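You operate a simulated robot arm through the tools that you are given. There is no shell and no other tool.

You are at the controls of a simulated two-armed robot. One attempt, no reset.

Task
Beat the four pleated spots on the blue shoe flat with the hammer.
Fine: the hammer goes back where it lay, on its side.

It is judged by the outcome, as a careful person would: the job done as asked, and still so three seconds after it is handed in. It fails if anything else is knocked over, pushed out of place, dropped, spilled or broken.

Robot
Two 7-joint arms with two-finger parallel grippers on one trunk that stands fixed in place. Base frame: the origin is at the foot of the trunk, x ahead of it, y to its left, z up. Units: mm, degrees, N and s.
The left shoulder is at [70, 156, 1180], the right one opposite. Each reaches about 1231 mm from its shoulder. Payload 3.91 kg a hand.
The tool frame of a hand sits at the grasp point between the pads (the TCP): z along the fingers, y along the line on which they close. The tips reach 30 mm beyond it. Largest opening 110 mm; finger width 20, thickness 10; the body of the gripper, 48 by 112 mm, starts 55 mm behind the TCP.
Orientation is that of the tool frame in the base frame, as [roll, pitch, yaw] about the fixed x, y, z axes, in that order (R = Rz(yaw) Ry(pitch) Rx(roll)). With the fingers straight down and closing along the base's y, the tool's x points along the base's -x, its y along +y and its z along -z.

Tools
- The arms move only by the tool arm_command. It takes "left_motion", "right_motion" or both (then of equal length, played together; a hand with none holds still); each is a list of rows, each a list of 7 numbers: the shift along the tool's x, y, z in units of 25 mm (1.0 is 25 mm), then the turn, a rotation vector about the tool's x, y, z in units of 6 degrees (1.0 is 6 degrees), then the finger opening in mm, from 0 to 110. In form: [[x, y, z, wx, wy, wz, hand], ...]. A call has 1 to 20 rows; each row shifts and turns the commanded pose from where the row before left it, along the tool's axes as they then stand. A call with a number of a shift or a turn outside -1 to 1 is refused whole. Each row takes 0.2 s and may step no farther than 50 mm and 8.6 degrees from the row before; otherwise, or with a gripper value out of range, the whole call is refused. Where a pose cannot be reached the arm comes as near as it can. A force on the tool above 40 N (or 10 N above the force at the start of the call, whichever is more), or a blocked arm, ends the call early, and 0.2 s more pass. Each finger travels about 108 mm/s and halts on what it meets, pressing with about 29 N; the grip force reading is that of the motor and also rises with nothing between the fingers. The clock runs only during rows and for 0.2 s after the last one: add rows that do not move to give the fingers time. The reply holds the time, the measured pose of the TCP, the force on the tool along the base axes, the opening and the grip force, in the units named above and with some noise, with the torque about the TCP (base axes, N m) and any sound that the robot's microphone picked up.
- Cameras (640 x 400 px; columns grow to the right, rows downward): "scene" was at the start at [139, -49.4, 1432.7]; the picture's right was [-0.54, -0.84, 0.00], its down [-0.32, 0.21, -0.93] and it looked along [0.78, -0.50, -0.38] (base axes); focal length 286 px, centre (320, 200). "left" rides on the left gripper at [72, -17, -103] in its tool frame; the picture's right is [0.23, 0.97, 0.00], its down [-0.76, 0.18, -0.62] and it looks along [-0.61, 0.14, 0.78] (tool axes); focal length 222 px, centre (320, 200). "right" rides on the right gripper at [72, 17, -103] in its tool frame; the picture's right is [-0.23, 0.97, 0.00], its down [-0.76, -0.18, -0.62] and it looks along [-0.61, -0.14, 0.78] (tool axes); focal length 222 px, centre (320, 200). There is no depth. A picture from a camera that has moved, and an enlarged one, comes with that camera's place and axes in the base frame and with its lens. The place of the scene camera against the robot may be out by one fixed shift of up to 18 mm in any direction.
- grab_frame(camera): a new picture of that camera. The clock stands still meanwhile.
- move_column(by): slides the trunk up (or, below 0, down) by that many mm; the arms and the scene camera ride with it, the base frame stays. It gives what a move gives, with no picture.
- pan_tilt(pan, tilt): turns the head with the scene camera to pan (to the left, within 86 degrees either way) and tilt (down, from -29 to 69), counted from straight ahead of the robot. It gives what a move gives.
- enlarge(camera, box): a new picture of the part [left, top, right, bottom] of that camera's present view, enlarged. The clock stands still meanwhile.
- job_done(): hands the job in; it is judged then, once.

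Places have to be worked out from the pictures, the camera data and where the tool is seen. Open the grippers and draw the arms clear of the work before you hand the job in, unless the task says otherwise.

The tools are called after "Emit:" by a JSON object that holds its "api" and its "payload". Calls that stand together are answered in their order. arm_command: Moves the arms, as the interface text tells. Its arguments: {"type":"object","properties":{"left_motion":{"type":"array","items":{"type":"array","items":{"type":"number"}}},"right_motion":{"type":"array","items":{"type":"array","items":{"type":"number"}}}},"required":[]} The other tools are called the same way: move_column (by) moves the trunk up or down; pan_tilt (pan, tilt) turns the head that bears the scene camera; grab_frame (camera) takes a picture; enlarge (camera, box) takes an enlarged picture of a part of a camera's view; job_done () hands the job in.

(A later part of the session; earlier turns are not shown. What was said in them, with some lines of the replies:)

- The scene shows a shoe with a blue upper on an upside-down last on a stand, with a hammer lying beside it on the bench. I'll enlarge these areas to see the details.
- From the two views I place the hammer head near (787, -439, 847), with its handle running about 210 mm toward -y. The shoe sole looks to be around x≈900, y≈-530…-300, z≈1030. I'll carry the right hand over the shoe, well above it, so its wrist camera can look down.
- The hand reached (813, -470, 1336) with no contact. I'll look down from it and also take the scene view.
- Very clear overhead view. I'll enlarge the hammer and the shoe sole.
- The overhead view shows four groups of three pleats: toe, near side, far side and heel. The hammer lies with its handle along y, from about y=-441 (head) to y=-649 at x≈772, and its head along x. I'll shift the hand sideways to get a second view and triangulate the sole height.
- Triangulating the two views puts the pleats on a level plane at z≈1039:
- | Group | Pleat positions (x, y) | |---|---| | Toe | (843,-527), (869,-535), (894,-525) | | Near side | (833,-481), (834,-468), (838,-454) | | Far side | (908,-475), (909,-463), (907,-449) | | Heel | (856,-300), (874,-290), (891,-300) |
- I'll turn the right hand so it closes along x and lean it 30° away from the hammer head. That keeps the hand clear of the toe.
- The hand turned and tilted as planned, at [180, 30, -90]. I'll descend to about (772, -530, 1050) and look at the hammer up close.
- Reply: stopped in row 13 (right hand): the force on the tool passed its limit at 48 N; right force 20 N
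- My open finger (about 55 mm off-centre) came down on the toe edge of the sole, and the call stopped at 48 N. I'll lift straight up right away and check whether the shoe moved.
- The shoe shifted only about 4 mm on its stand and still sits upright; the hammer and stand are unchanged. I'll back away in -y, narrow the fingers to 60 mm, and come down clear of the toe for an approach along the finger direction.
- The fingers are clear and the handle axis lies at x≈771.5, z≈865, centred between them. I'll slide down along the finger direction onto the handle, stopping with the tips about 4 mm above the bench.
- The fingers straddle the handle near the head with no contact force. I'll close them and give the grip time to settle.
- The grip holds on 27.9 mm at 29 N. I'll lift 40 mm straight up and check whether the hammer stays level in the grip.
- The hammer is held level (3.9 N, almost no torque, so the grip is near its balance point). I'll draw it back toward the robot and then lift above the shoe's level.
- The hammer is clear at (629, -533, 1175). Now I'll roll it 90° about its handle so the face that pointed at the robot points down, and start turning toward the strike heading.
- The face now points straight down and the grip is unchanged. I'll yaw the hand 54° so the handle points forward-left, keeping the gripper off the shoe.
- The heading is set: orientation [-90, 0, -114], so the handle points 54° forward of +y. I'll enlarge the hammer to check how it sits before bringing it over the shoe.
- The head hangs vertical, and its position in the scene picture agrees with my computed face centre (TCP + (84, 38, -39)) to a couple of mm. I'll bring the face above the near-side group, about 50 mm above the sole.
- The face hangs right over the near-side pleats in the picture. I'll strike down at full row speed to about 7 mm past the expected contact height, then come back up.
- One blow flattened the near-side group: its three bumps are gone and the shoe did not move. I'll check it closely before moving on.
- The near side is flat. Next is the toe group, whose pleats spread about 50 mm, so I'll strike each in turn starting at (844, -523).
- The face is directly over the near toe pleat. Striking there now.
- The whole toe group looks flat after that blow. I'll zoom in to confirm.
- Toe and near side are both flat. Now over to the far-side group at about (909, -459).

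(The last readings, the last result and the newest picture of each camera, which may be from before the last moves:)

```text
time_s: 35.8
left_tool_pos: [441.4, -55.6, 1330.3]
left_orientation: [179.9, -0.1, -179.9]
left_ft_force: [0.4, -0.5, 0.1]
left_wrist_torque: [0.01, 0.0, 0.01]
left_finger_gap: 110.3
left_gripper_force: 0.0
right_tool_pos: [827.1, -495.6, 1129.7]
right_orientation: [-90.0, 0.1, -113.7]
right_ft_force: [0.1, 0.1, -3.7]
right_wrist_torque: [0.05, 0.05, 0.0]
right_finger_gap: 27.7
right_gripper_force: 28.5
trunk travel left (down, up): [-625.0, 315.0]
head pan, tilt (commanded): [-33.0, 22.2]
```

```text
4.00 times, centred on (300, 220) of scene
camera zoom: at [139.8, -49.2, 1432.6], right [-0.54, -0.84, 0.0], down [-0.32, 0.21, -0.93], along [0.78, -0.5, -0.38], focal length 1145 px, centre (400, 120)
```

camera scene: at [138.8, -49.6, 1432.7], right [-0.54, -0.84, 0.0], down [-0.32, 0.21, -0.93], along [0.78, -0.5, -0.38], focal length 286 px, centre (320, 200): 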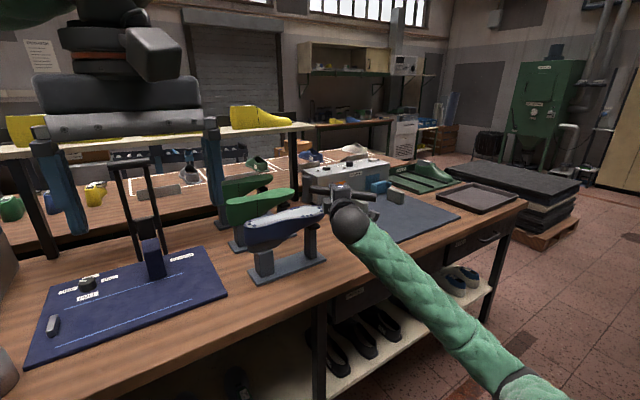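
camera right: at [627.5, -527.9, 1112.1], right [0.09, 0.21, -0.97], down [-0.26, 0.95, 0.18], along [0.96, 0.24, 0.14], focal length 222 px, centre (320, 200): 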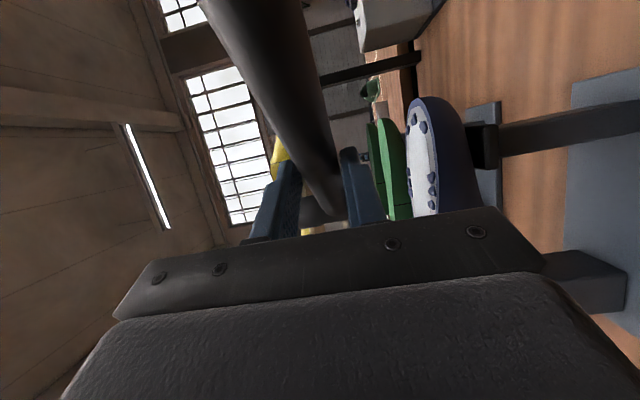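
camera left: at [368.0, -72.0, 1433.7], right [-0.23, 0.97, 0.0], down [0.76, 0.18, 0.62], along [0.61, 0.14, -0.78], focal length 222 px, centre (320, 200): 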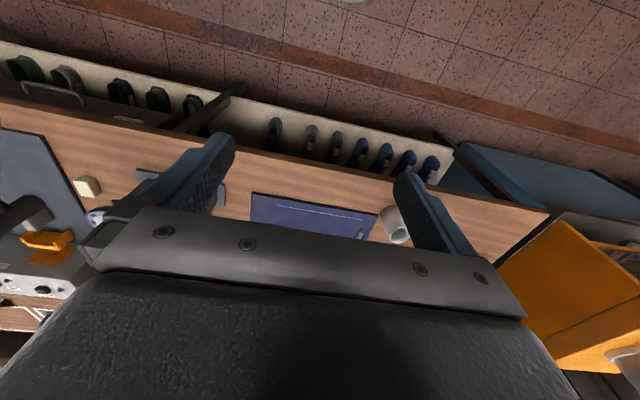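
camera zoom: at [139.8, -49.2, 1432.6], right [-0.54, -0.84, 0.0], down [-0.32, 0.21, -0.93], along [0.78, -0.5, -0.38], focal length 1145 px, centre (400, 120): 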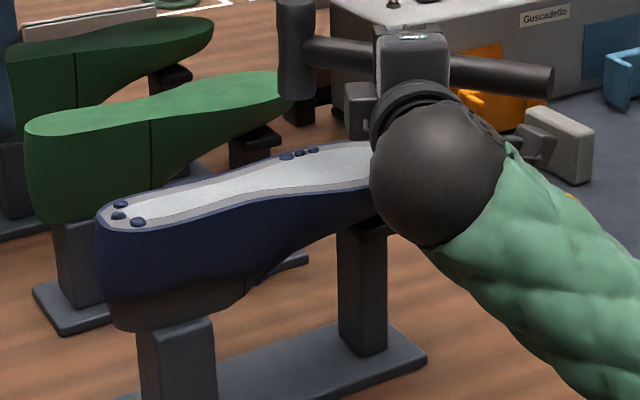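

The shelf leg behind blends with the hammer head, so I'll zoom in to confirm where the face sits before striking.

Emit:
{"api": "enlarge", "payload": {"camera": "scene", "box": [270, 160, 334, 210]}}

```text
8.00 times, centred on (302, 185) of scene
camera zoom: at [139.8, -49.2, 1432.6], right [-0.54, -0.84, 0.0], down [-0.32, 0.21, -0.93], along [0.78, -0.5, -0.38], focal length 2291 px, centre (464, 320)
```

zoom: 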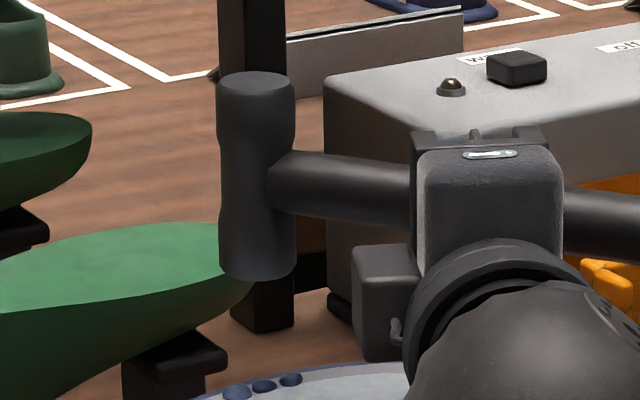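

The face hangs just over the far-side pleats, about 2 mm off at most. Striking.

Emit:
{"api": "arm_command", "payload": {"right_motion": [[0, -0.6, 0, 0, 0, 0, 0], [0, 1, 0, 0, 0, 0, 0], [0, 1, 0, 0, 0, 0, 0], [0, 0.9, 0, 0, 0, 0, 0], [0, -1, 0, 0, 0, 0, 0], [0, -1, 0, 0, 0, 0, 0]]}}

Emit:
{"api": "enlarge", "payload": {"camera": "scene", "box": [240, 180, 330, 236]}}

```text
time_s: 37.2
left_tool_pos: [439.6, -54.9, 1329.7]
left_orientation: [-179.9, 0.1, 180.0]
left_ft_force: [-0.6, -0.4, -0.1]
left_wrist_torque: [0.0, 0.0, 0.03]
left_finger_gap: 109.9
left_gripper_force: 0.1
right_tool_pos: [823.9, -497.4, 1123.3]
right_orientation: [-90.0, 0.2, -113.7]
right_ft_force: [0.1, -0.1, -3.3]
right_wrist_torque: [0.04, 0.1, -0.03]
right_finger_gap: 28.0
right_gripper_force: 28.6
trunk travel left (down, up): [-625.0, 315.0]
head pan, tilt (commanded): [-33.0, 22.2]
```

```text
7.11 times, centred on (285, 208) of scene
camera zoom: at [139.2, -49.2, 1432.6], right [-0.54, -0.84, 0.0], down [-0.32, 0.21, -0.93], along [0.78, -0.5, -0.38], focal length 2036 px, centre (569, 143)
```

zoom: 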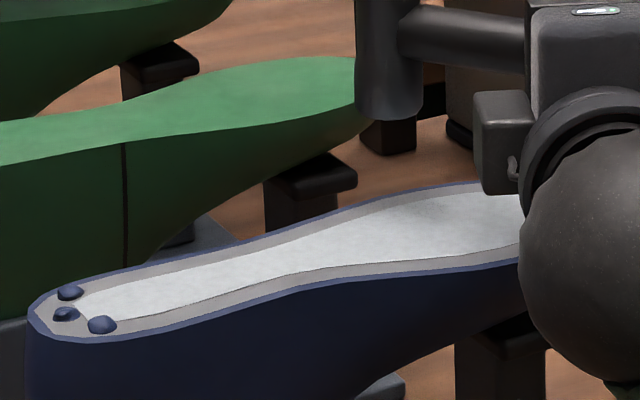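

Three groups are flat. Now I'll move over the heel group near (874, -293), staying 45 mm above the sole.

Emit:
{"api": "arm_command", "payload": {"right_motion": [[-0.786, -0.043, -0.567, 0, 0, 0, 0], [-0.786, -0.043, -0.567, 0, 0, 0, 0], [-0.786, -0.043, -0.567, 0, 0, 0, 0], [-0.786, -0.043, -0.567, 0, 0, 0, 0], [-0.786, -0.043, -0.567, 0, 0, 0, 0], [-0.786, -0.043, -0.567, 0, 0, 0, 0], [-0.786, -0.043, -0.567, 0, 0, 0, 0], [0, 0, 0, 0, 0, 0, 0], [0, 0, 0, 0, 0, 0, 0]]}}

Emit:
{"api": "grab_frame", "payload": {"camera": "scene"}}

Emit:
{"api": "enlarge", "payload": {"camera": "scene", "box": [200, 150, 328, 230]}}

```text
time_s: 39.2
left_tool_pos: [440.1, -54.4, 1329.9]
left_orientation: [179.9, -0.1, -179.9]
left_ft_force: [0.1, -0.4, -0.5]
left_wrist_torque: [-0.01, -0.01, 0.02]
left_finger_gap: 110.2
left_gripper_force: 0.1
right_tool_pos: [787.0, -330.5, 1130.2]
right_orientation: [-90.0, 0.1, -113.6]
right_ft_force: [0.1, -0.1, -2.1]
right_wrist_torque: [0.02, 0.06, -0.03]
right_finger_gap: 27.8
right_gripper_force: 28.8
trunk travel left (down, up): [-625.0, 315.0]
head pan, tilt (commanded): [-33.0, 22.2]
```

```text
taken
camera scene: at [139.6, -48.9, 1432.7], right [-0.54, -0.84, 0.0], down [-0.32, 0.21, -0.93], along [0.78, -0.5, -0.38], focal length 286 px, centre (320, 200)
```

scene: 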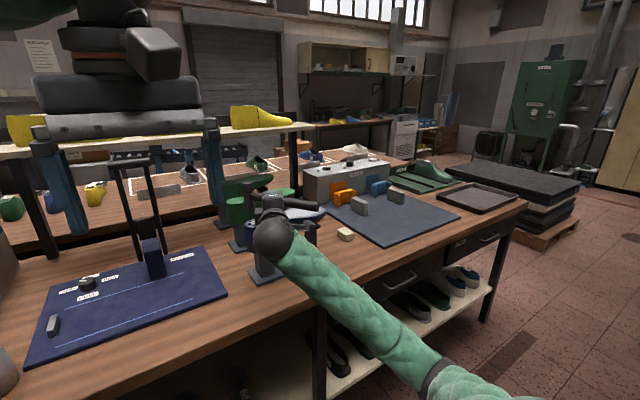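

```text
5.00 times, centred on (264, 190) of scene
camera zoom: at [139.6, -48.9, 1432.7], right [-0.54, -0.84, 0.0], down [-0.32, 0.21, -0.93], along [0.78, -0.5, -0.38], focal length 1432 px, centre (600, 250)
```

zoom: 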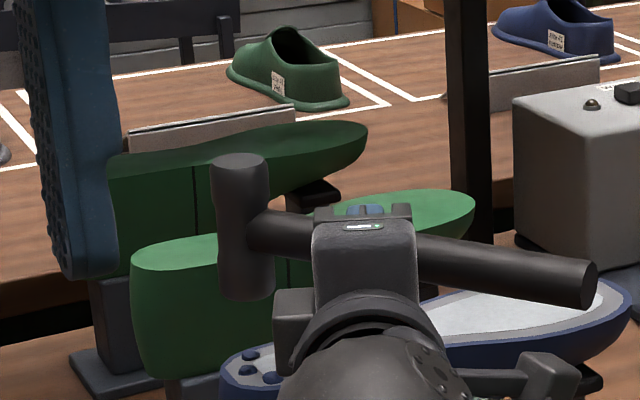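

The face sits over the heel group, perhaps 4 mm too far toward +y. I'll nudge it back a little and strike.

Emit:
{"api": "arm_command", "payload": {"right_motion": [[0.146, 0, 0.065, 0, 0, 0, 0], [0, -0.6, 0, 0, 0, 0, 0], [0, 1, 0, 0, 0, 0, 0], [0, 1, 0, 0, 0, 0, 0], [0, 0.9, 0, 0, 0, 0, 0], [0, -1, 0, 0, 0, 0, 0], [0, -1, 0, 0, 0, 0, 0]]}}

Emit:
{"api": "enlarge", "payload": {"camera": "scene", "box": [200, 150, 328, 230]}}

```text
time_s: 40.8
left_tool_pos: [438.9, -54.5, 1330.3]
left_orientation: [-179.9, 0.0, 179.9]
left_ft_force: [-0.6, -0.7, 0.1]
left_wrist_torque: [-0.02, -0.07, -0.01]
left_finger_gap: 110.2
left_gripper_force: 0.0
right_tool_pos: [790.3, -332.6, 1121.0]
right_orientation: [-90.0, 0.2, -113.7]
right_ft_force: [-0.4, 0.1, -3.1]
right_wrist_torque: [0.04, 0.06, 0.0]
right_finger_gap: 27.7
right_gripper_force: 29.6
trunk travel left (down, up): [-625.0, 315.0]
head pan, tilt (commanded): [-33.0, 22.2]
```

```text
5.00 times, centred on (264, 190) of scene
camera zoom: at [139.0, -49.1, 1432.7], right [-0.54, -0.84, 0.0], down [-0.32, 0.21, -0.93], along [0.78, -0.5, -0.38], focal length 1432 px, centre (600, 250)
```

zoom: 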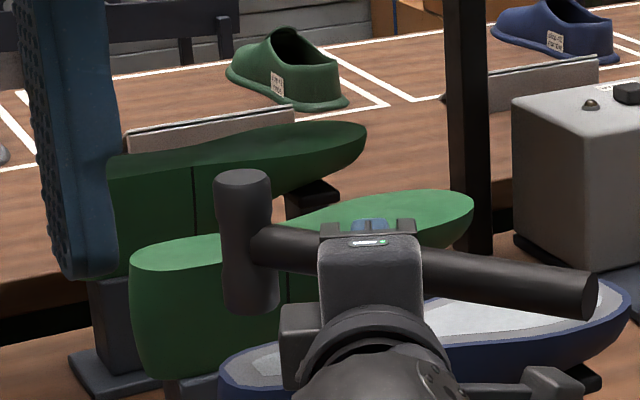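

The heel group is flat as well. I'll raise the hammer and retreat to where I turned it, then inspect the whole sole.

Emit:
{"api": "arm_command", "payload": {"right_motion": [[0, -1, 0, 0, 0, 0, 0], [0, -1, 0, 0, 0, 0, 0], [0.904, 0, -0.244, 0, 0, 0, 0], [0.904, 0, -0.244, 0, 0, 0, 0], [0.904, 0, -0.244, 0, 0, 0, 0], [0.904, 0, -0.244, 0, 0, 0, 0], [0.904, 0, -0.244, 0, 0, 0, 0], [0.904, 0, -0.244, 0, 0, 0, 0], [0.904, 0, -0.244, 0, 0, 0, 0], [0.904, 0, -0.244, 0, 0, 0, 0], [0.904, 0, -0.244, 0, 0, 0, 0], [0.904, 0, -0.244, 0, 0, 0, 0], [0.904, 0, -0.244, 0, 0, 0, 0], [0, 0, 0, 0, 0, 0, 0]]}}

Emit:
{"api": "enlarge", "payload": {"camera": "scene", "box": [220, 190, 380, 290]}}

Emit:
{"api": "enlarge", "payload": {"camera": "scene", "box": [240, 198, 330, 238]}}

```text
time_s: 43.8
left_tool_pos: [441.6, -54.5, 1330.5]
left_orientation: [-180.0, -0.1, -180.0]
left_ft_force: [0.4, 0.1, 0.3]
left_wrist_torque: [-0.01, 0.02, 0.0]
left_finger_gap: 110.1
left_gripper_force: 0.1
right_tool_pos: [630.7, -533.7, 1174.1]
right_orientation: [-90.0, 0.0, -113.7]
right_ft_force: [-0.5, -0.3, -3.5]
right_wrist_torque: [0.05, 0.1, -0.02]
right_finger_gap: 28.1
right_gripper_force: 28.9
trunk travel left (down, up): [-625.0, 315.0]
head pan, tilt (commanded): [-33.0, 22.2]
```

```text
4.00 times, centred on (300, 240) of scene
camera zoom: at [140.0, -49.1, 1432.6], right [-0.54, -0.84, 0.0], down [-0.32, 0.21, -0.93], along [0.78, -0.5, -0.38], focal length 1145 px, centre (400, 40)
```

zoom: 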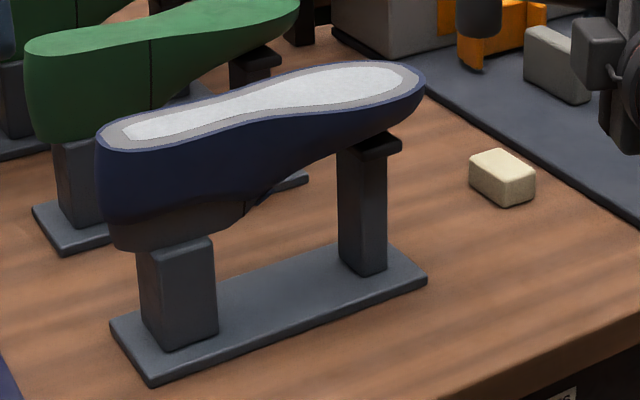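

```text
7.11 times, centred on (285, 218) of scene
camera zoom: at [140.0, -49.1, 1432.6], right [-0.54, -0.84, 0.0], down [-0.32, 0.21, -0.93], along [0.78, -0.5, -0.38], focal length 2036 px, centre (569, 72)
```

zoom: 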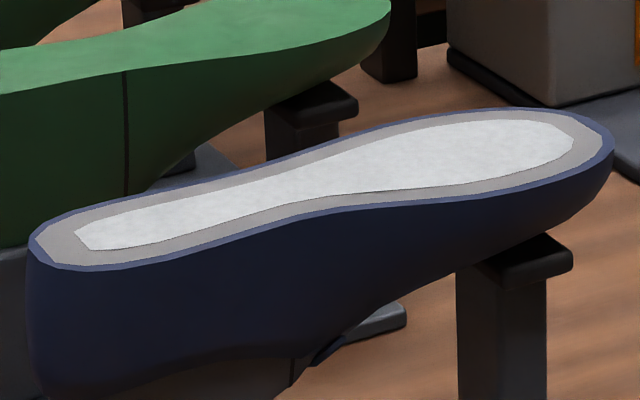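

All four groups are flat and the shoe still sits properly on its stand. Now I'll undo the turns: yaw back 54°, then roll the hammer back onto its side orientation.

Emit:
{"api": "arm_command", "payload": {"right_motion": [[0, 0, 0, 0, -1, 0, 0], [0, 0, 0, 0, -1, 0, 0], [0, 0, 0, 0, -1, 0, 0], [0, 0, 0, 0, -1, 0, 0], [0, 0, 0, 0, -1, 0, 0], [0, 0, 0, 0, -1, 0, 0], [0, 0, 0, 0, -1, 0, 0], [0, 0, 0, 0, -1, 0, 0], [0, 0, 0, 0, -1, 0, 0], [0, 0, 0, 0, 0, 0, 0]]}}

Emit:
{"api": "arm_command", "payload": {"right_motion": [[0, 0, 0, -0.866, 0, 0.5, 0], [0, 0, 0, -0.866, 0, 0.5, 0], [0, 0, 0, -0.866, 0, 0.5, 0], [0, 0, 0, -0.866, 0, 0.5, 0], [0, 0, 0, -0.866, 0, 0.5, 0], [0, 0, 0, -0.866, 0, 0.5, 0], [0, 0, 0, -0.866, 0, 0.5, 0], [0, 0, 0, -0.866, 0, 0.5, 0], [0, 0, 0, -0.866, 0, 0.5, 0], [0, 0, 0, -0.866, 0, 0.5, 0], [0, 0, 0, -0.866, 0, 0.5, 0], [0, 0, 0, -0.866, 0, 0.5, 0], [0, 0, 0, -0.866, 0, 0.5, 0], [0, 0, 0, -0.866, 0, 0.5, 0], [0, 0, 0, -0.866, 0, 0.5, 0], [0, 0, 0, 0, 0, 0, 0], [0, 0, 0, 0, 0, 0, 0]]}}

Emit:
{"api": "grab_frame", "payload": {"camera": "right"}}

Emit:
{"api": "grab_frame", "payload": {"camera": "scene"}}

```text
time_s: 46.0
left_tool_pos: [440.2, -54.7, 1331.5]
left_orientation: [180.0, 0.0, -179.9]
left_ft_force: [-0.8, 0.1, 0.0]
left_wrist_torque: [0.01, -0.03, 0.02]
left_finger_gap: 110.0
left_gripper_force: 0.0
right_tool_pos: [627.3, -533.7, 1172.8]
right_orientation: [-89.9, 0.1, -59.8]
right_ft_force: [0.2, 0.3, -2.9]
right_wrist_torque: [-0.07, 0.09, 0.03]
right_finger_gap: 27.7
right_gripper_force: 29.3
trunk travel left (down, up): [-625.0, 315.0]
head pan, tilt (commanded): [-33.0, 22.2]
```

```text
time_s: 49.6
left_tool_pos: [440.5, -53.8, 1330.6]
left_orientation: [-180.0, 0.0, -179.9]
left_ft_force: [-0.3, 0.0, -0.3]
left_wrist_torque: [-0.01, -0.02, -0.01]
left_finger_gap: 110.1
left_gripper_force: 0.1
right_tool_pos: [627.6, -533.9, 1173.0]
right_orientation: [179.9, 30.1, -89.8]
right_ft_force: [0.3, 0.2, -3.7]
right_wrist_torque: [-0.06, 0.04, 0.04]
right_finger_gap: 27.6
right_gripper_force: 29.2
trunk travel left (down, up): [-625.0, 315.0]
head pan, tilt (commanded): [-33.0, 22.2]
```

```text
taken
camera right: at [612.1, -649.8, 1225.3], right [-0.97, 0.19, 0.11], down [0.18, 0.35, 0.92], along [0.14, 0.92, -0.37], focal length 222 px, centre (320, 200)
```

right: 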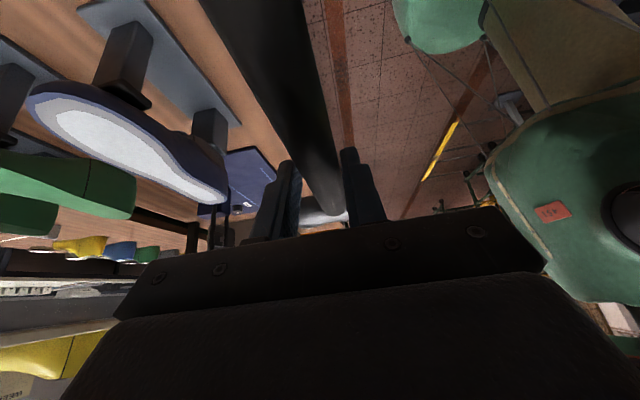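

```text
taken
camera scene: at [139.5, -49.1, 1432.7], right [-0.54, -0.84, 0.0], down [-0.32, 0.21, -0.93], along [0.78, -0.5, -0.38], focal length 286 px, centre (320, 200)
```

scene: 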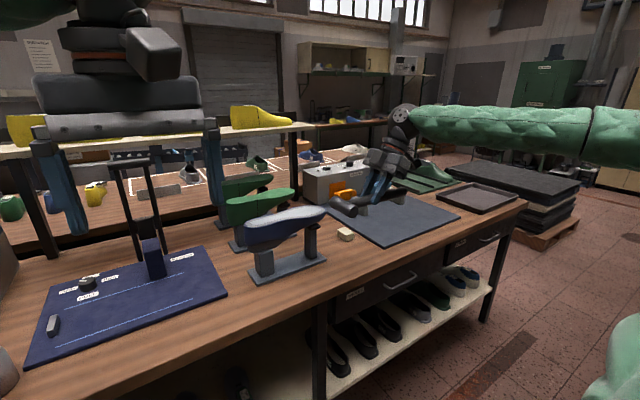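

The hammer sits in the fingers exactly as it did after the first lift, so it hasn't slipped. I'll descend in front of the bench edge to about 40 mm above the resting height, then move forward to its old place.

Emit:
{"api": "arm_command", "payload": {"right_motion": [[0.549, 0, 0.951, 0, 0, 0, 0], [0.549, 0, 0.951, 0, 0, 0, 0], [0.549, 0, 0.951, 0, 0, 0, 0], [0.549, 0, 0.951, 0, 0, 0, 0], [0.549, 0, 0.951, 0, 0, 0, 0], [0.549, 0, 0.951, 0, 0, 0, 0], [0.549, 0, 0.951, 0, 0, 0, 0], [0.549, 0, 0.951, 0, 0, 0, 0], [0.549, 0, 0.951, 0, 0, 0, 0], [0, -0.97, 0, 0, 0, 0, 0], [0, -0.97, 0, 0, 0, 0, 0], [0, -0.97, 0, 0, 0, 0, 0], [0, -0.97, 0, 0, 0, 0, 0], [0, -0.97, 0, 0, 0, 0, 0], [0, -0.97, 0, 0, 0, 0, 0], [0, 0, 0, 0, 0, 0, 0], [0, 0, 0, 0, 0, 0, 0]]}}

Emit:
{"api": "enlarge", "payload": {"camera": "scene", "box": [260, 190, 420, 290]}}

```text
time_s: 53.2
left_tool_pos: [442.0, -54.6, 1330.7]
left_orientation: [-180.0, -0.1, 180.0]
left_ft_force: [-0.1, 0.5, 0.9]
left_wrist_torque: [-0.04, 0.01, -0.01]
left_finger_gap: 109.9
left_gripper_force: 0.0
right_tool_pos: [771.9, -532.6, 926.7]
right_orientation: [179.9, 30.1, -89.7]
right_ft_force: [-1.1, -0.1, -4.6]
right_wrist_torque: [-0.07, 0.04, -0.05]
right_finger_gap: 27.7
right_gripper_force: 28.8
trunk travel left (down, up): [-625.0, 315.0]
head pan, tilt (commanded): [-33.0, 22.2]
```

```text
4.00 times, centred on (340, 240) of scene
camera zoom: at [140.0, -49.3, 1432.6], right [-0.54, -0.84, 0.0], down [-0.32, 0.21, -0.93], along [0.78, -0.5, -0.38], focal length 1145 px, centre (240, 40)
```

zoom: 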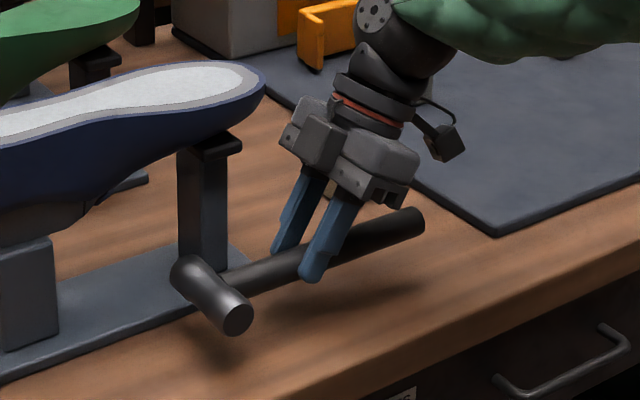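

The picture nearly matches the one right after lifting, with the hammer about 42 mm above its old place. I'll lower it slowly to just touch the bench.

Emit:
{"api": "arm_command", "payload": {"right_motion": [[0.27, -0.01, 0.5, 0, 0, 0, 0], [0.27, -0.01, 0.5, 0, 0, 0, 0], [0.16, -0.01, 0.3, 0, 0, 0, 0], [0.08, 0, 0.144, 0, 0, 0, 0], [0.012, 0, 0.02, 0, 0, 0, 0], [0, 0, 0, 0, 0, 0, 0]]}}

Emit:
{"api": "enlarge", "payload": {"camera": "scene", "box": [260, 190, 420, 290]}}

```text
time_s: 54.6
left_tool_pos: [440.4, -53.8, 1331.4]
left_orientation: [-179.9, 0.1, 180.0]
left_ft_force: [0.6, -0.3, 0.3]
left_wrist_torque: [0.02, 0.02, 0.01]
left_finger_gap: 110.2
left_gripper_force: 0.1
right_tool_pos: [773.4, -529.9, 886.1]
right_orientation: [-179.9, 30.1, -89.7]
right_ft_force: [3.3, -5.1, 12.1]
right_wrist_torque: [-0.23, 0.17, 0.05]
right_finger_gap: 27.8
right_gripper_force: 28.9
trunk travel left (down, up): [-625.0, 315.0]
head pan, tilt (commanded): [-33.0, 22.2]
```

```text
4.00 times, centred on (340, 240) of scene
camera zoom: at [138.5, -49.0, 1433.0], right [-0.54, -0.84, 0.0], down [-0.32, 0.21, -0.93], along [0.78, -0.5, -0.38], focal length 1145 px, centre (240, 40)
```

zoom: 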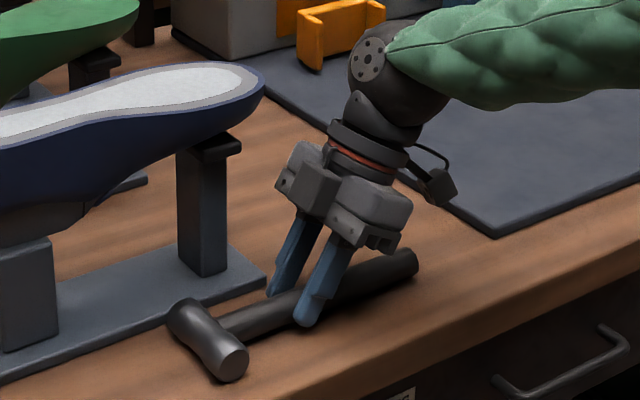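

The hammer is down (about 16 N of contact) and about 2 mm toward +y of where it lay. I'll ease up slightly, shift it back those 2 mm, then open the fingers.

Emit:
{"api": "arm_command", "payload": {"right_motion": [[0.03, 0, -0.11, 0, 0, 0, 0], [0, 0, 0, 0, 0, 0, 0], [0, 0, 0, 0, 0, 0, 0]]}}

Emit:
{"api": "enlarge", "payload": {"camera": "scene", "box": [260, 190, 420, 290]}}

```text
time_s: 55.4
left_tool_pos: [440.1, -54.4, 1330.9]
left_orientation: [179.9, 0.0, -180.0]
left_ft_force: [0.5, 1.2, -0.1]
left_wrist_torque: [0.01, 0.01, -0.06]
left_finger_gap: 109.9
left_gripper_force: 0.0
right_tool_pos: [772.5, -532.9, 885.0]
right_orientation: [179.9, 30.1, -89.8]
right_ft_force: [0.1, 1.7, 2.0]
right_wrist_torque: [0.54, 0.05, -0.02]
right_finger_gap: 28.0
right_gripper_force: 29.4
trunk travel left (down, up): [-625.0, 315.0]
head pan, tilt (commanded): [-33.0, 22.2]
```

```text
4.00 times, centred on (340, 240) of scene
camera zoom: at [138.9, -48.9, 1432.7], right [-0.54, -0.84, 0.0], down [-0.32, 0.21, -0.93], along [0.78, -0.5, -0.38], focal length 1145 px, centre (240, 40)
```

zoom: 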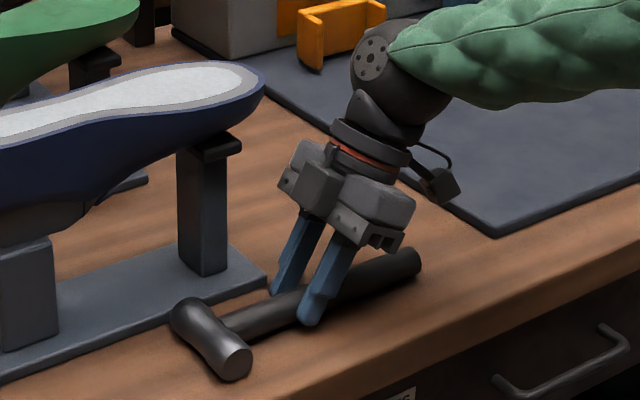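

It now matches the original picture to about a pixel. I'll open the fingers to release the hammer.

Emit:
{"api": "arm_command", "payload": {"right_motion": [[0, 0, 0, 0, 0, 0, 36], [0, 0, 0, 0, 0, 0, 48], [0, 0, 0, 0, 0, 0, 60], [0, 0, 0, 0, 0, 0, 60], [0, 0, 0, 0, 0, 0, 60]]}}

Emit:
{"api": "enlarge", "payload": {"camera": "scene", "box": [260, 190, 420, 290]}}

Emit:
{"api": "grab_frame", "payload": {"camera": "right"}}

```text
time_s: 56.6
left_tool_pos: [440.4, -54.7, 1332.3]
left_orientation: [180.0, -0.2, -180.0]
left_ft_force: [0.3, 0.1, -0.2]
left_wrist_torque: [-0.03, -0.01, 0.01]
left_finger_gap: 110.0
left_gripper_force: 0.0
right_tool_pos: [773.6, -533.8, 886.6]
right_orientation: [180.0, 30.1, -89.7]
right_ft_force: [0.2, -0.7, 0.1]
right_wrist_torque: [0.05, 0.0, 0.02]
right_finger_gap: 60.0
right_gripper_force: 0.0
trunk travel left (down, up): [-625.0, 315.0]
head pan, tilt (commanded): [-33.0, 22.2]
```

```text
4.00 times, centred on (340, 240) of scene
camera zoom: at [139.3, -49.4, 1432.7], right [-0.54, -0.84, 0.0], down [-0.32, 0.21, -0.93], along [0.78, -0.5, -0.38], focal length 1145 px, centre (240, 40)
```

zoom: 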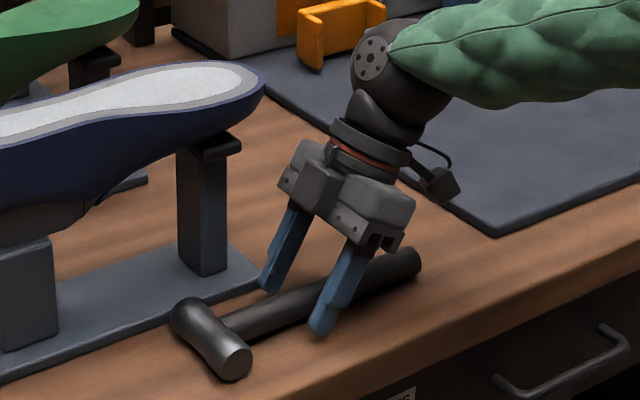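

```text
taken
camera right: at [757.2, -649.3, 937.9], right [-0.97, 0.19, 0.11], down [0.18, 0.35, 0.92], along [0.14, 0.92, -0.37], focal length 222 px, centre (320, 200)
```

right: 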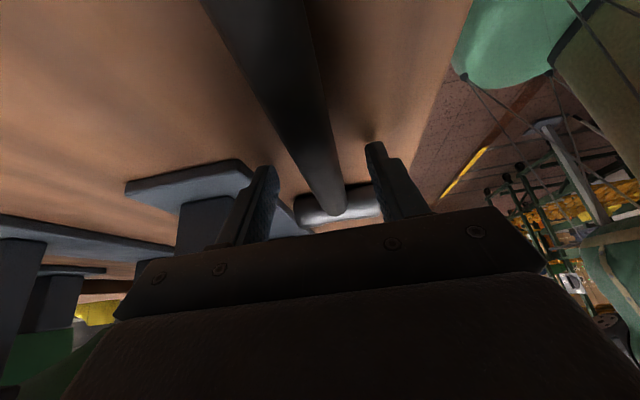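

The hammer rests in its old place on its side. I'll withdraw along the finger direction, then up and back toward the robot, clear of the bench.

Emit:
{"api": "arm_command", "payload": {"right_motion": [[0, 0, -0.9, 0, 0, 0, 60], [0, 0, -0.9, 0, 0, 0, 60], [0, 0, -0.9, 0, 0, 0, 60], [0, 0, -0.9, 0, 0, 0, 60], [0, 0, -0.9, 0, 0, 0, 60], [0, 0, -0.9, 0, 0, 0, 60], [-0.5, 0, -0.866, 0, 0, 0, 60], [-0.5, 0, -0.866, 0, 0, 0, 60], [-0.5, 0, -0.866, 0, 0, 0, 60], [-0.5, 0, -0.866, 0, 0, 0, 60], [-0.5, 0, -0.866, 0, 0, 0, 60], [-0.5, 0, -0.866, 0, 0, 0, 60], [-0.5, 0, -0.866, 0, 0, 0, 60], [-0.5, 0, -0.866, 0, 0, 0, 60], [0, 1, 0, 0, 0, 0, 110], [0, 1, 0, 0, 0, 0, 110], [0, 1, 0, 0, 0, 0, 110], [0, 1, 0, 0, 0, 0, 110], [0, 1, 0, 0, 0, 0, 110], [0, 1, 0, 0, 0, 0, 110]]}}

Emit:
{"api": "enlarge", "payload": {"camera": "scene", "box": [220, 190, 380, 290]}}

Emit:
{"api": "grab_frame", "payload": {"camera": "scene"}}

```text
time_s: 60.8
left_tool_pos: [438.5, -55.1, 1331.6]
left_orientation: [180.0, 0.0, -179.9]
left_ft_force: [0.5, 0.0, 1.2]
left_wrist_torque: [0.03, -0.01, 0.0]
left_finger_gap: 110.0
left_gripper_force: 0.0
right_tool_pos: [621.8, -602.4, 1201.3]
right_orientation: [-180.0, 30.1, -89.8]
right_ft_force: [0.0, -0.8, 0.1]
right_wrist_torque: [-0.01, -0.04, 0.03]
right_finger_gap: 110.1
right_gripper_force: 0.1
trunk travel left (down, up): [-625.0, 315.0]
head pan, tilt (commanded): [-33.0, 22.2]
```

```text
4.00 times, centred on (300, 240) of scene
camera zoom: at [138.1, -50.1, 1432.8], right [-0.54, -0.84, 0.0], down [-0.32, 0.21, -0.93], along [0.78, -0.5, -0.38], focal length 1145 px, centre (400, 40)
```

zoom: 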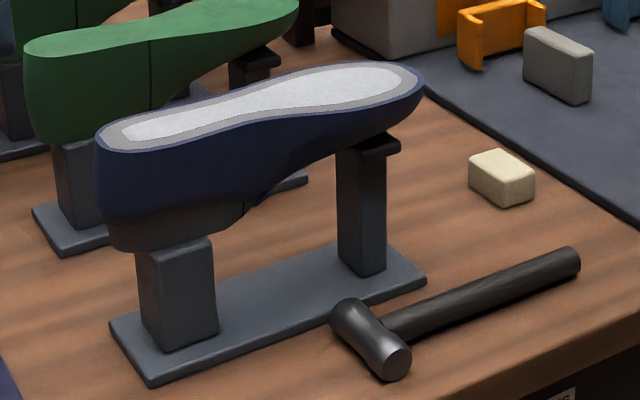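

```text
taken
camera scene: at [138.1, -50.1, 1432.8], right [-0.54, -0.84, 0.0], down [-0.32, 0.21, -0.93], along [0.78, -0.5, -0.38], focal length 286 px, centre (320, 200)
```

scene: 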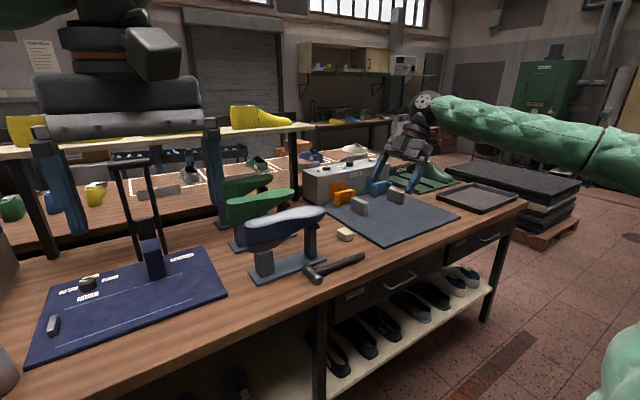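

The hammer's picture matches its original placement to within a pixel or two, and the sole is smooth. I'll pull the right arm further back so it is well clear of the work.

Emit:
{"api": "arm_command", "payload": {"right_motion": [[0, 1, 0, 0, 0, 0, 110], [0, 1, 0, 0, 0, 0, 110], [0, 1, 0, 0, 0, 0, 110], [0, 1, 0, 0, 0, 0, 110], [0, 1, 0, 0, 0, 0, 110], [0, 1, 0, 0, 0, 0, 110], [0, 0, 0, 0, 0, 0, 110], [0, 0, 0, 0, 0, 0, 110]]}}

Emit:
{"api": "grab_frame", "payload": {"camera": "scene"}}

Emit:
{"api": "enlarge", "payload": {"camera": "scene", "box": [240, 198, 330, 238]}}

```text
time_s: 62.6
left_tool_pos: [440.2, -52.9, 1331.2]
left_orientation: [-180.0, 0.0, -179.9]
left_ft_force: [0.6, 0.5, -0.5]
left_wrist_torque: [0.01, 0.03, -0.01]
left_finger_gap: 110.0
left_gripper_force: 0.3
right_tool_pos: [471.6, -602.4, 1203.3]
right_orientation: [-180.0, 30.1, -89.7]
right_ft_force: [0.0, 0.6, 0.0]
right_wrist_torque: [0.02, -0.01, 0.04]
right_finger_gap: 110.0
right_gripper_force: 0.1
trunk travel left (down, up): [-625.0, 315.0]
head pan, tilt (commanded): [-33.0, 22.2]
```

```text
taken
camera scene: at [138.4, -49.4, 1432.8], right [-0.54, -0.84, 0.0], down [-0.32, 0.21, -0.93], along [0.78, -0.5, -0.38], focal length 286 px, centre (320, 200)
```

scene: 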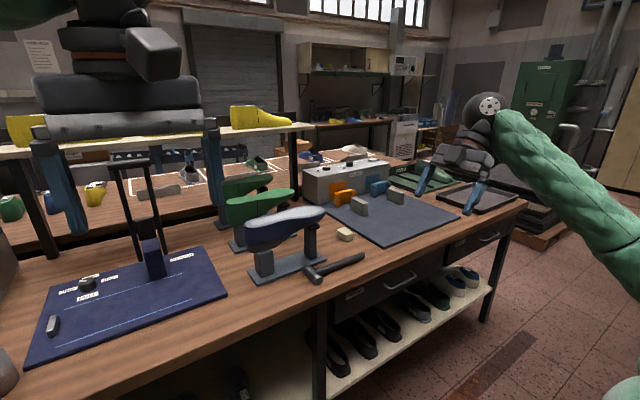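

```text
7.11 times, centred on (285, 218) of scene
camera zoom: at [138.4, -49.4, 1432.8], right [-0.54, -0.84, 0.0], down [-0.32, 0.21, -0.93], along [0.78, -0.5, -0.38], focal length 2036 px, centre (569, 72)
```

zoom: 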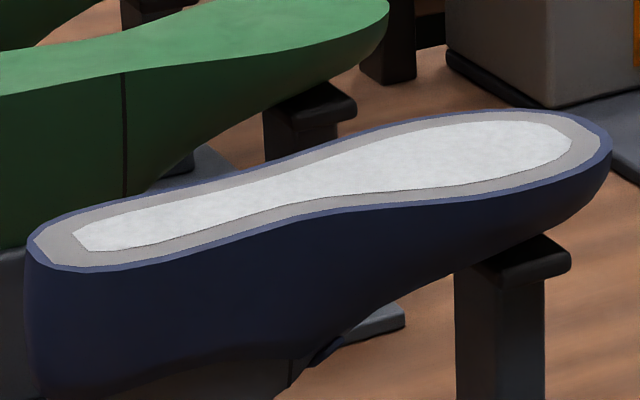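

All four pleated spots are flat, and the hammer lies on its side where it was. Both grippers are open and clear of the work, so I'm handing the job in.

Emit:
{"api": "job_done", "payload": {}}

```text
The job is handed in.
```

I beat all four pleated spots on the blue shoe flat (toe, near side, far side and heel), and the close-up pictures show no bumps left. Each group took a single blow.

The hammer is back where it lay, on its side; the before and after pictures agree to within a pixel or two. Both grippers are open and clear of the bench.

**Shoe nudged:** on my first approach to the hammer, an open finger came down on the toe edge of the sole at about 48 N. It slid the shoe about 4 mm on its stand. The shoe stayed upright and seated, and I left it there rather than risk pushing it back. The pictures show nothing else disturbed.
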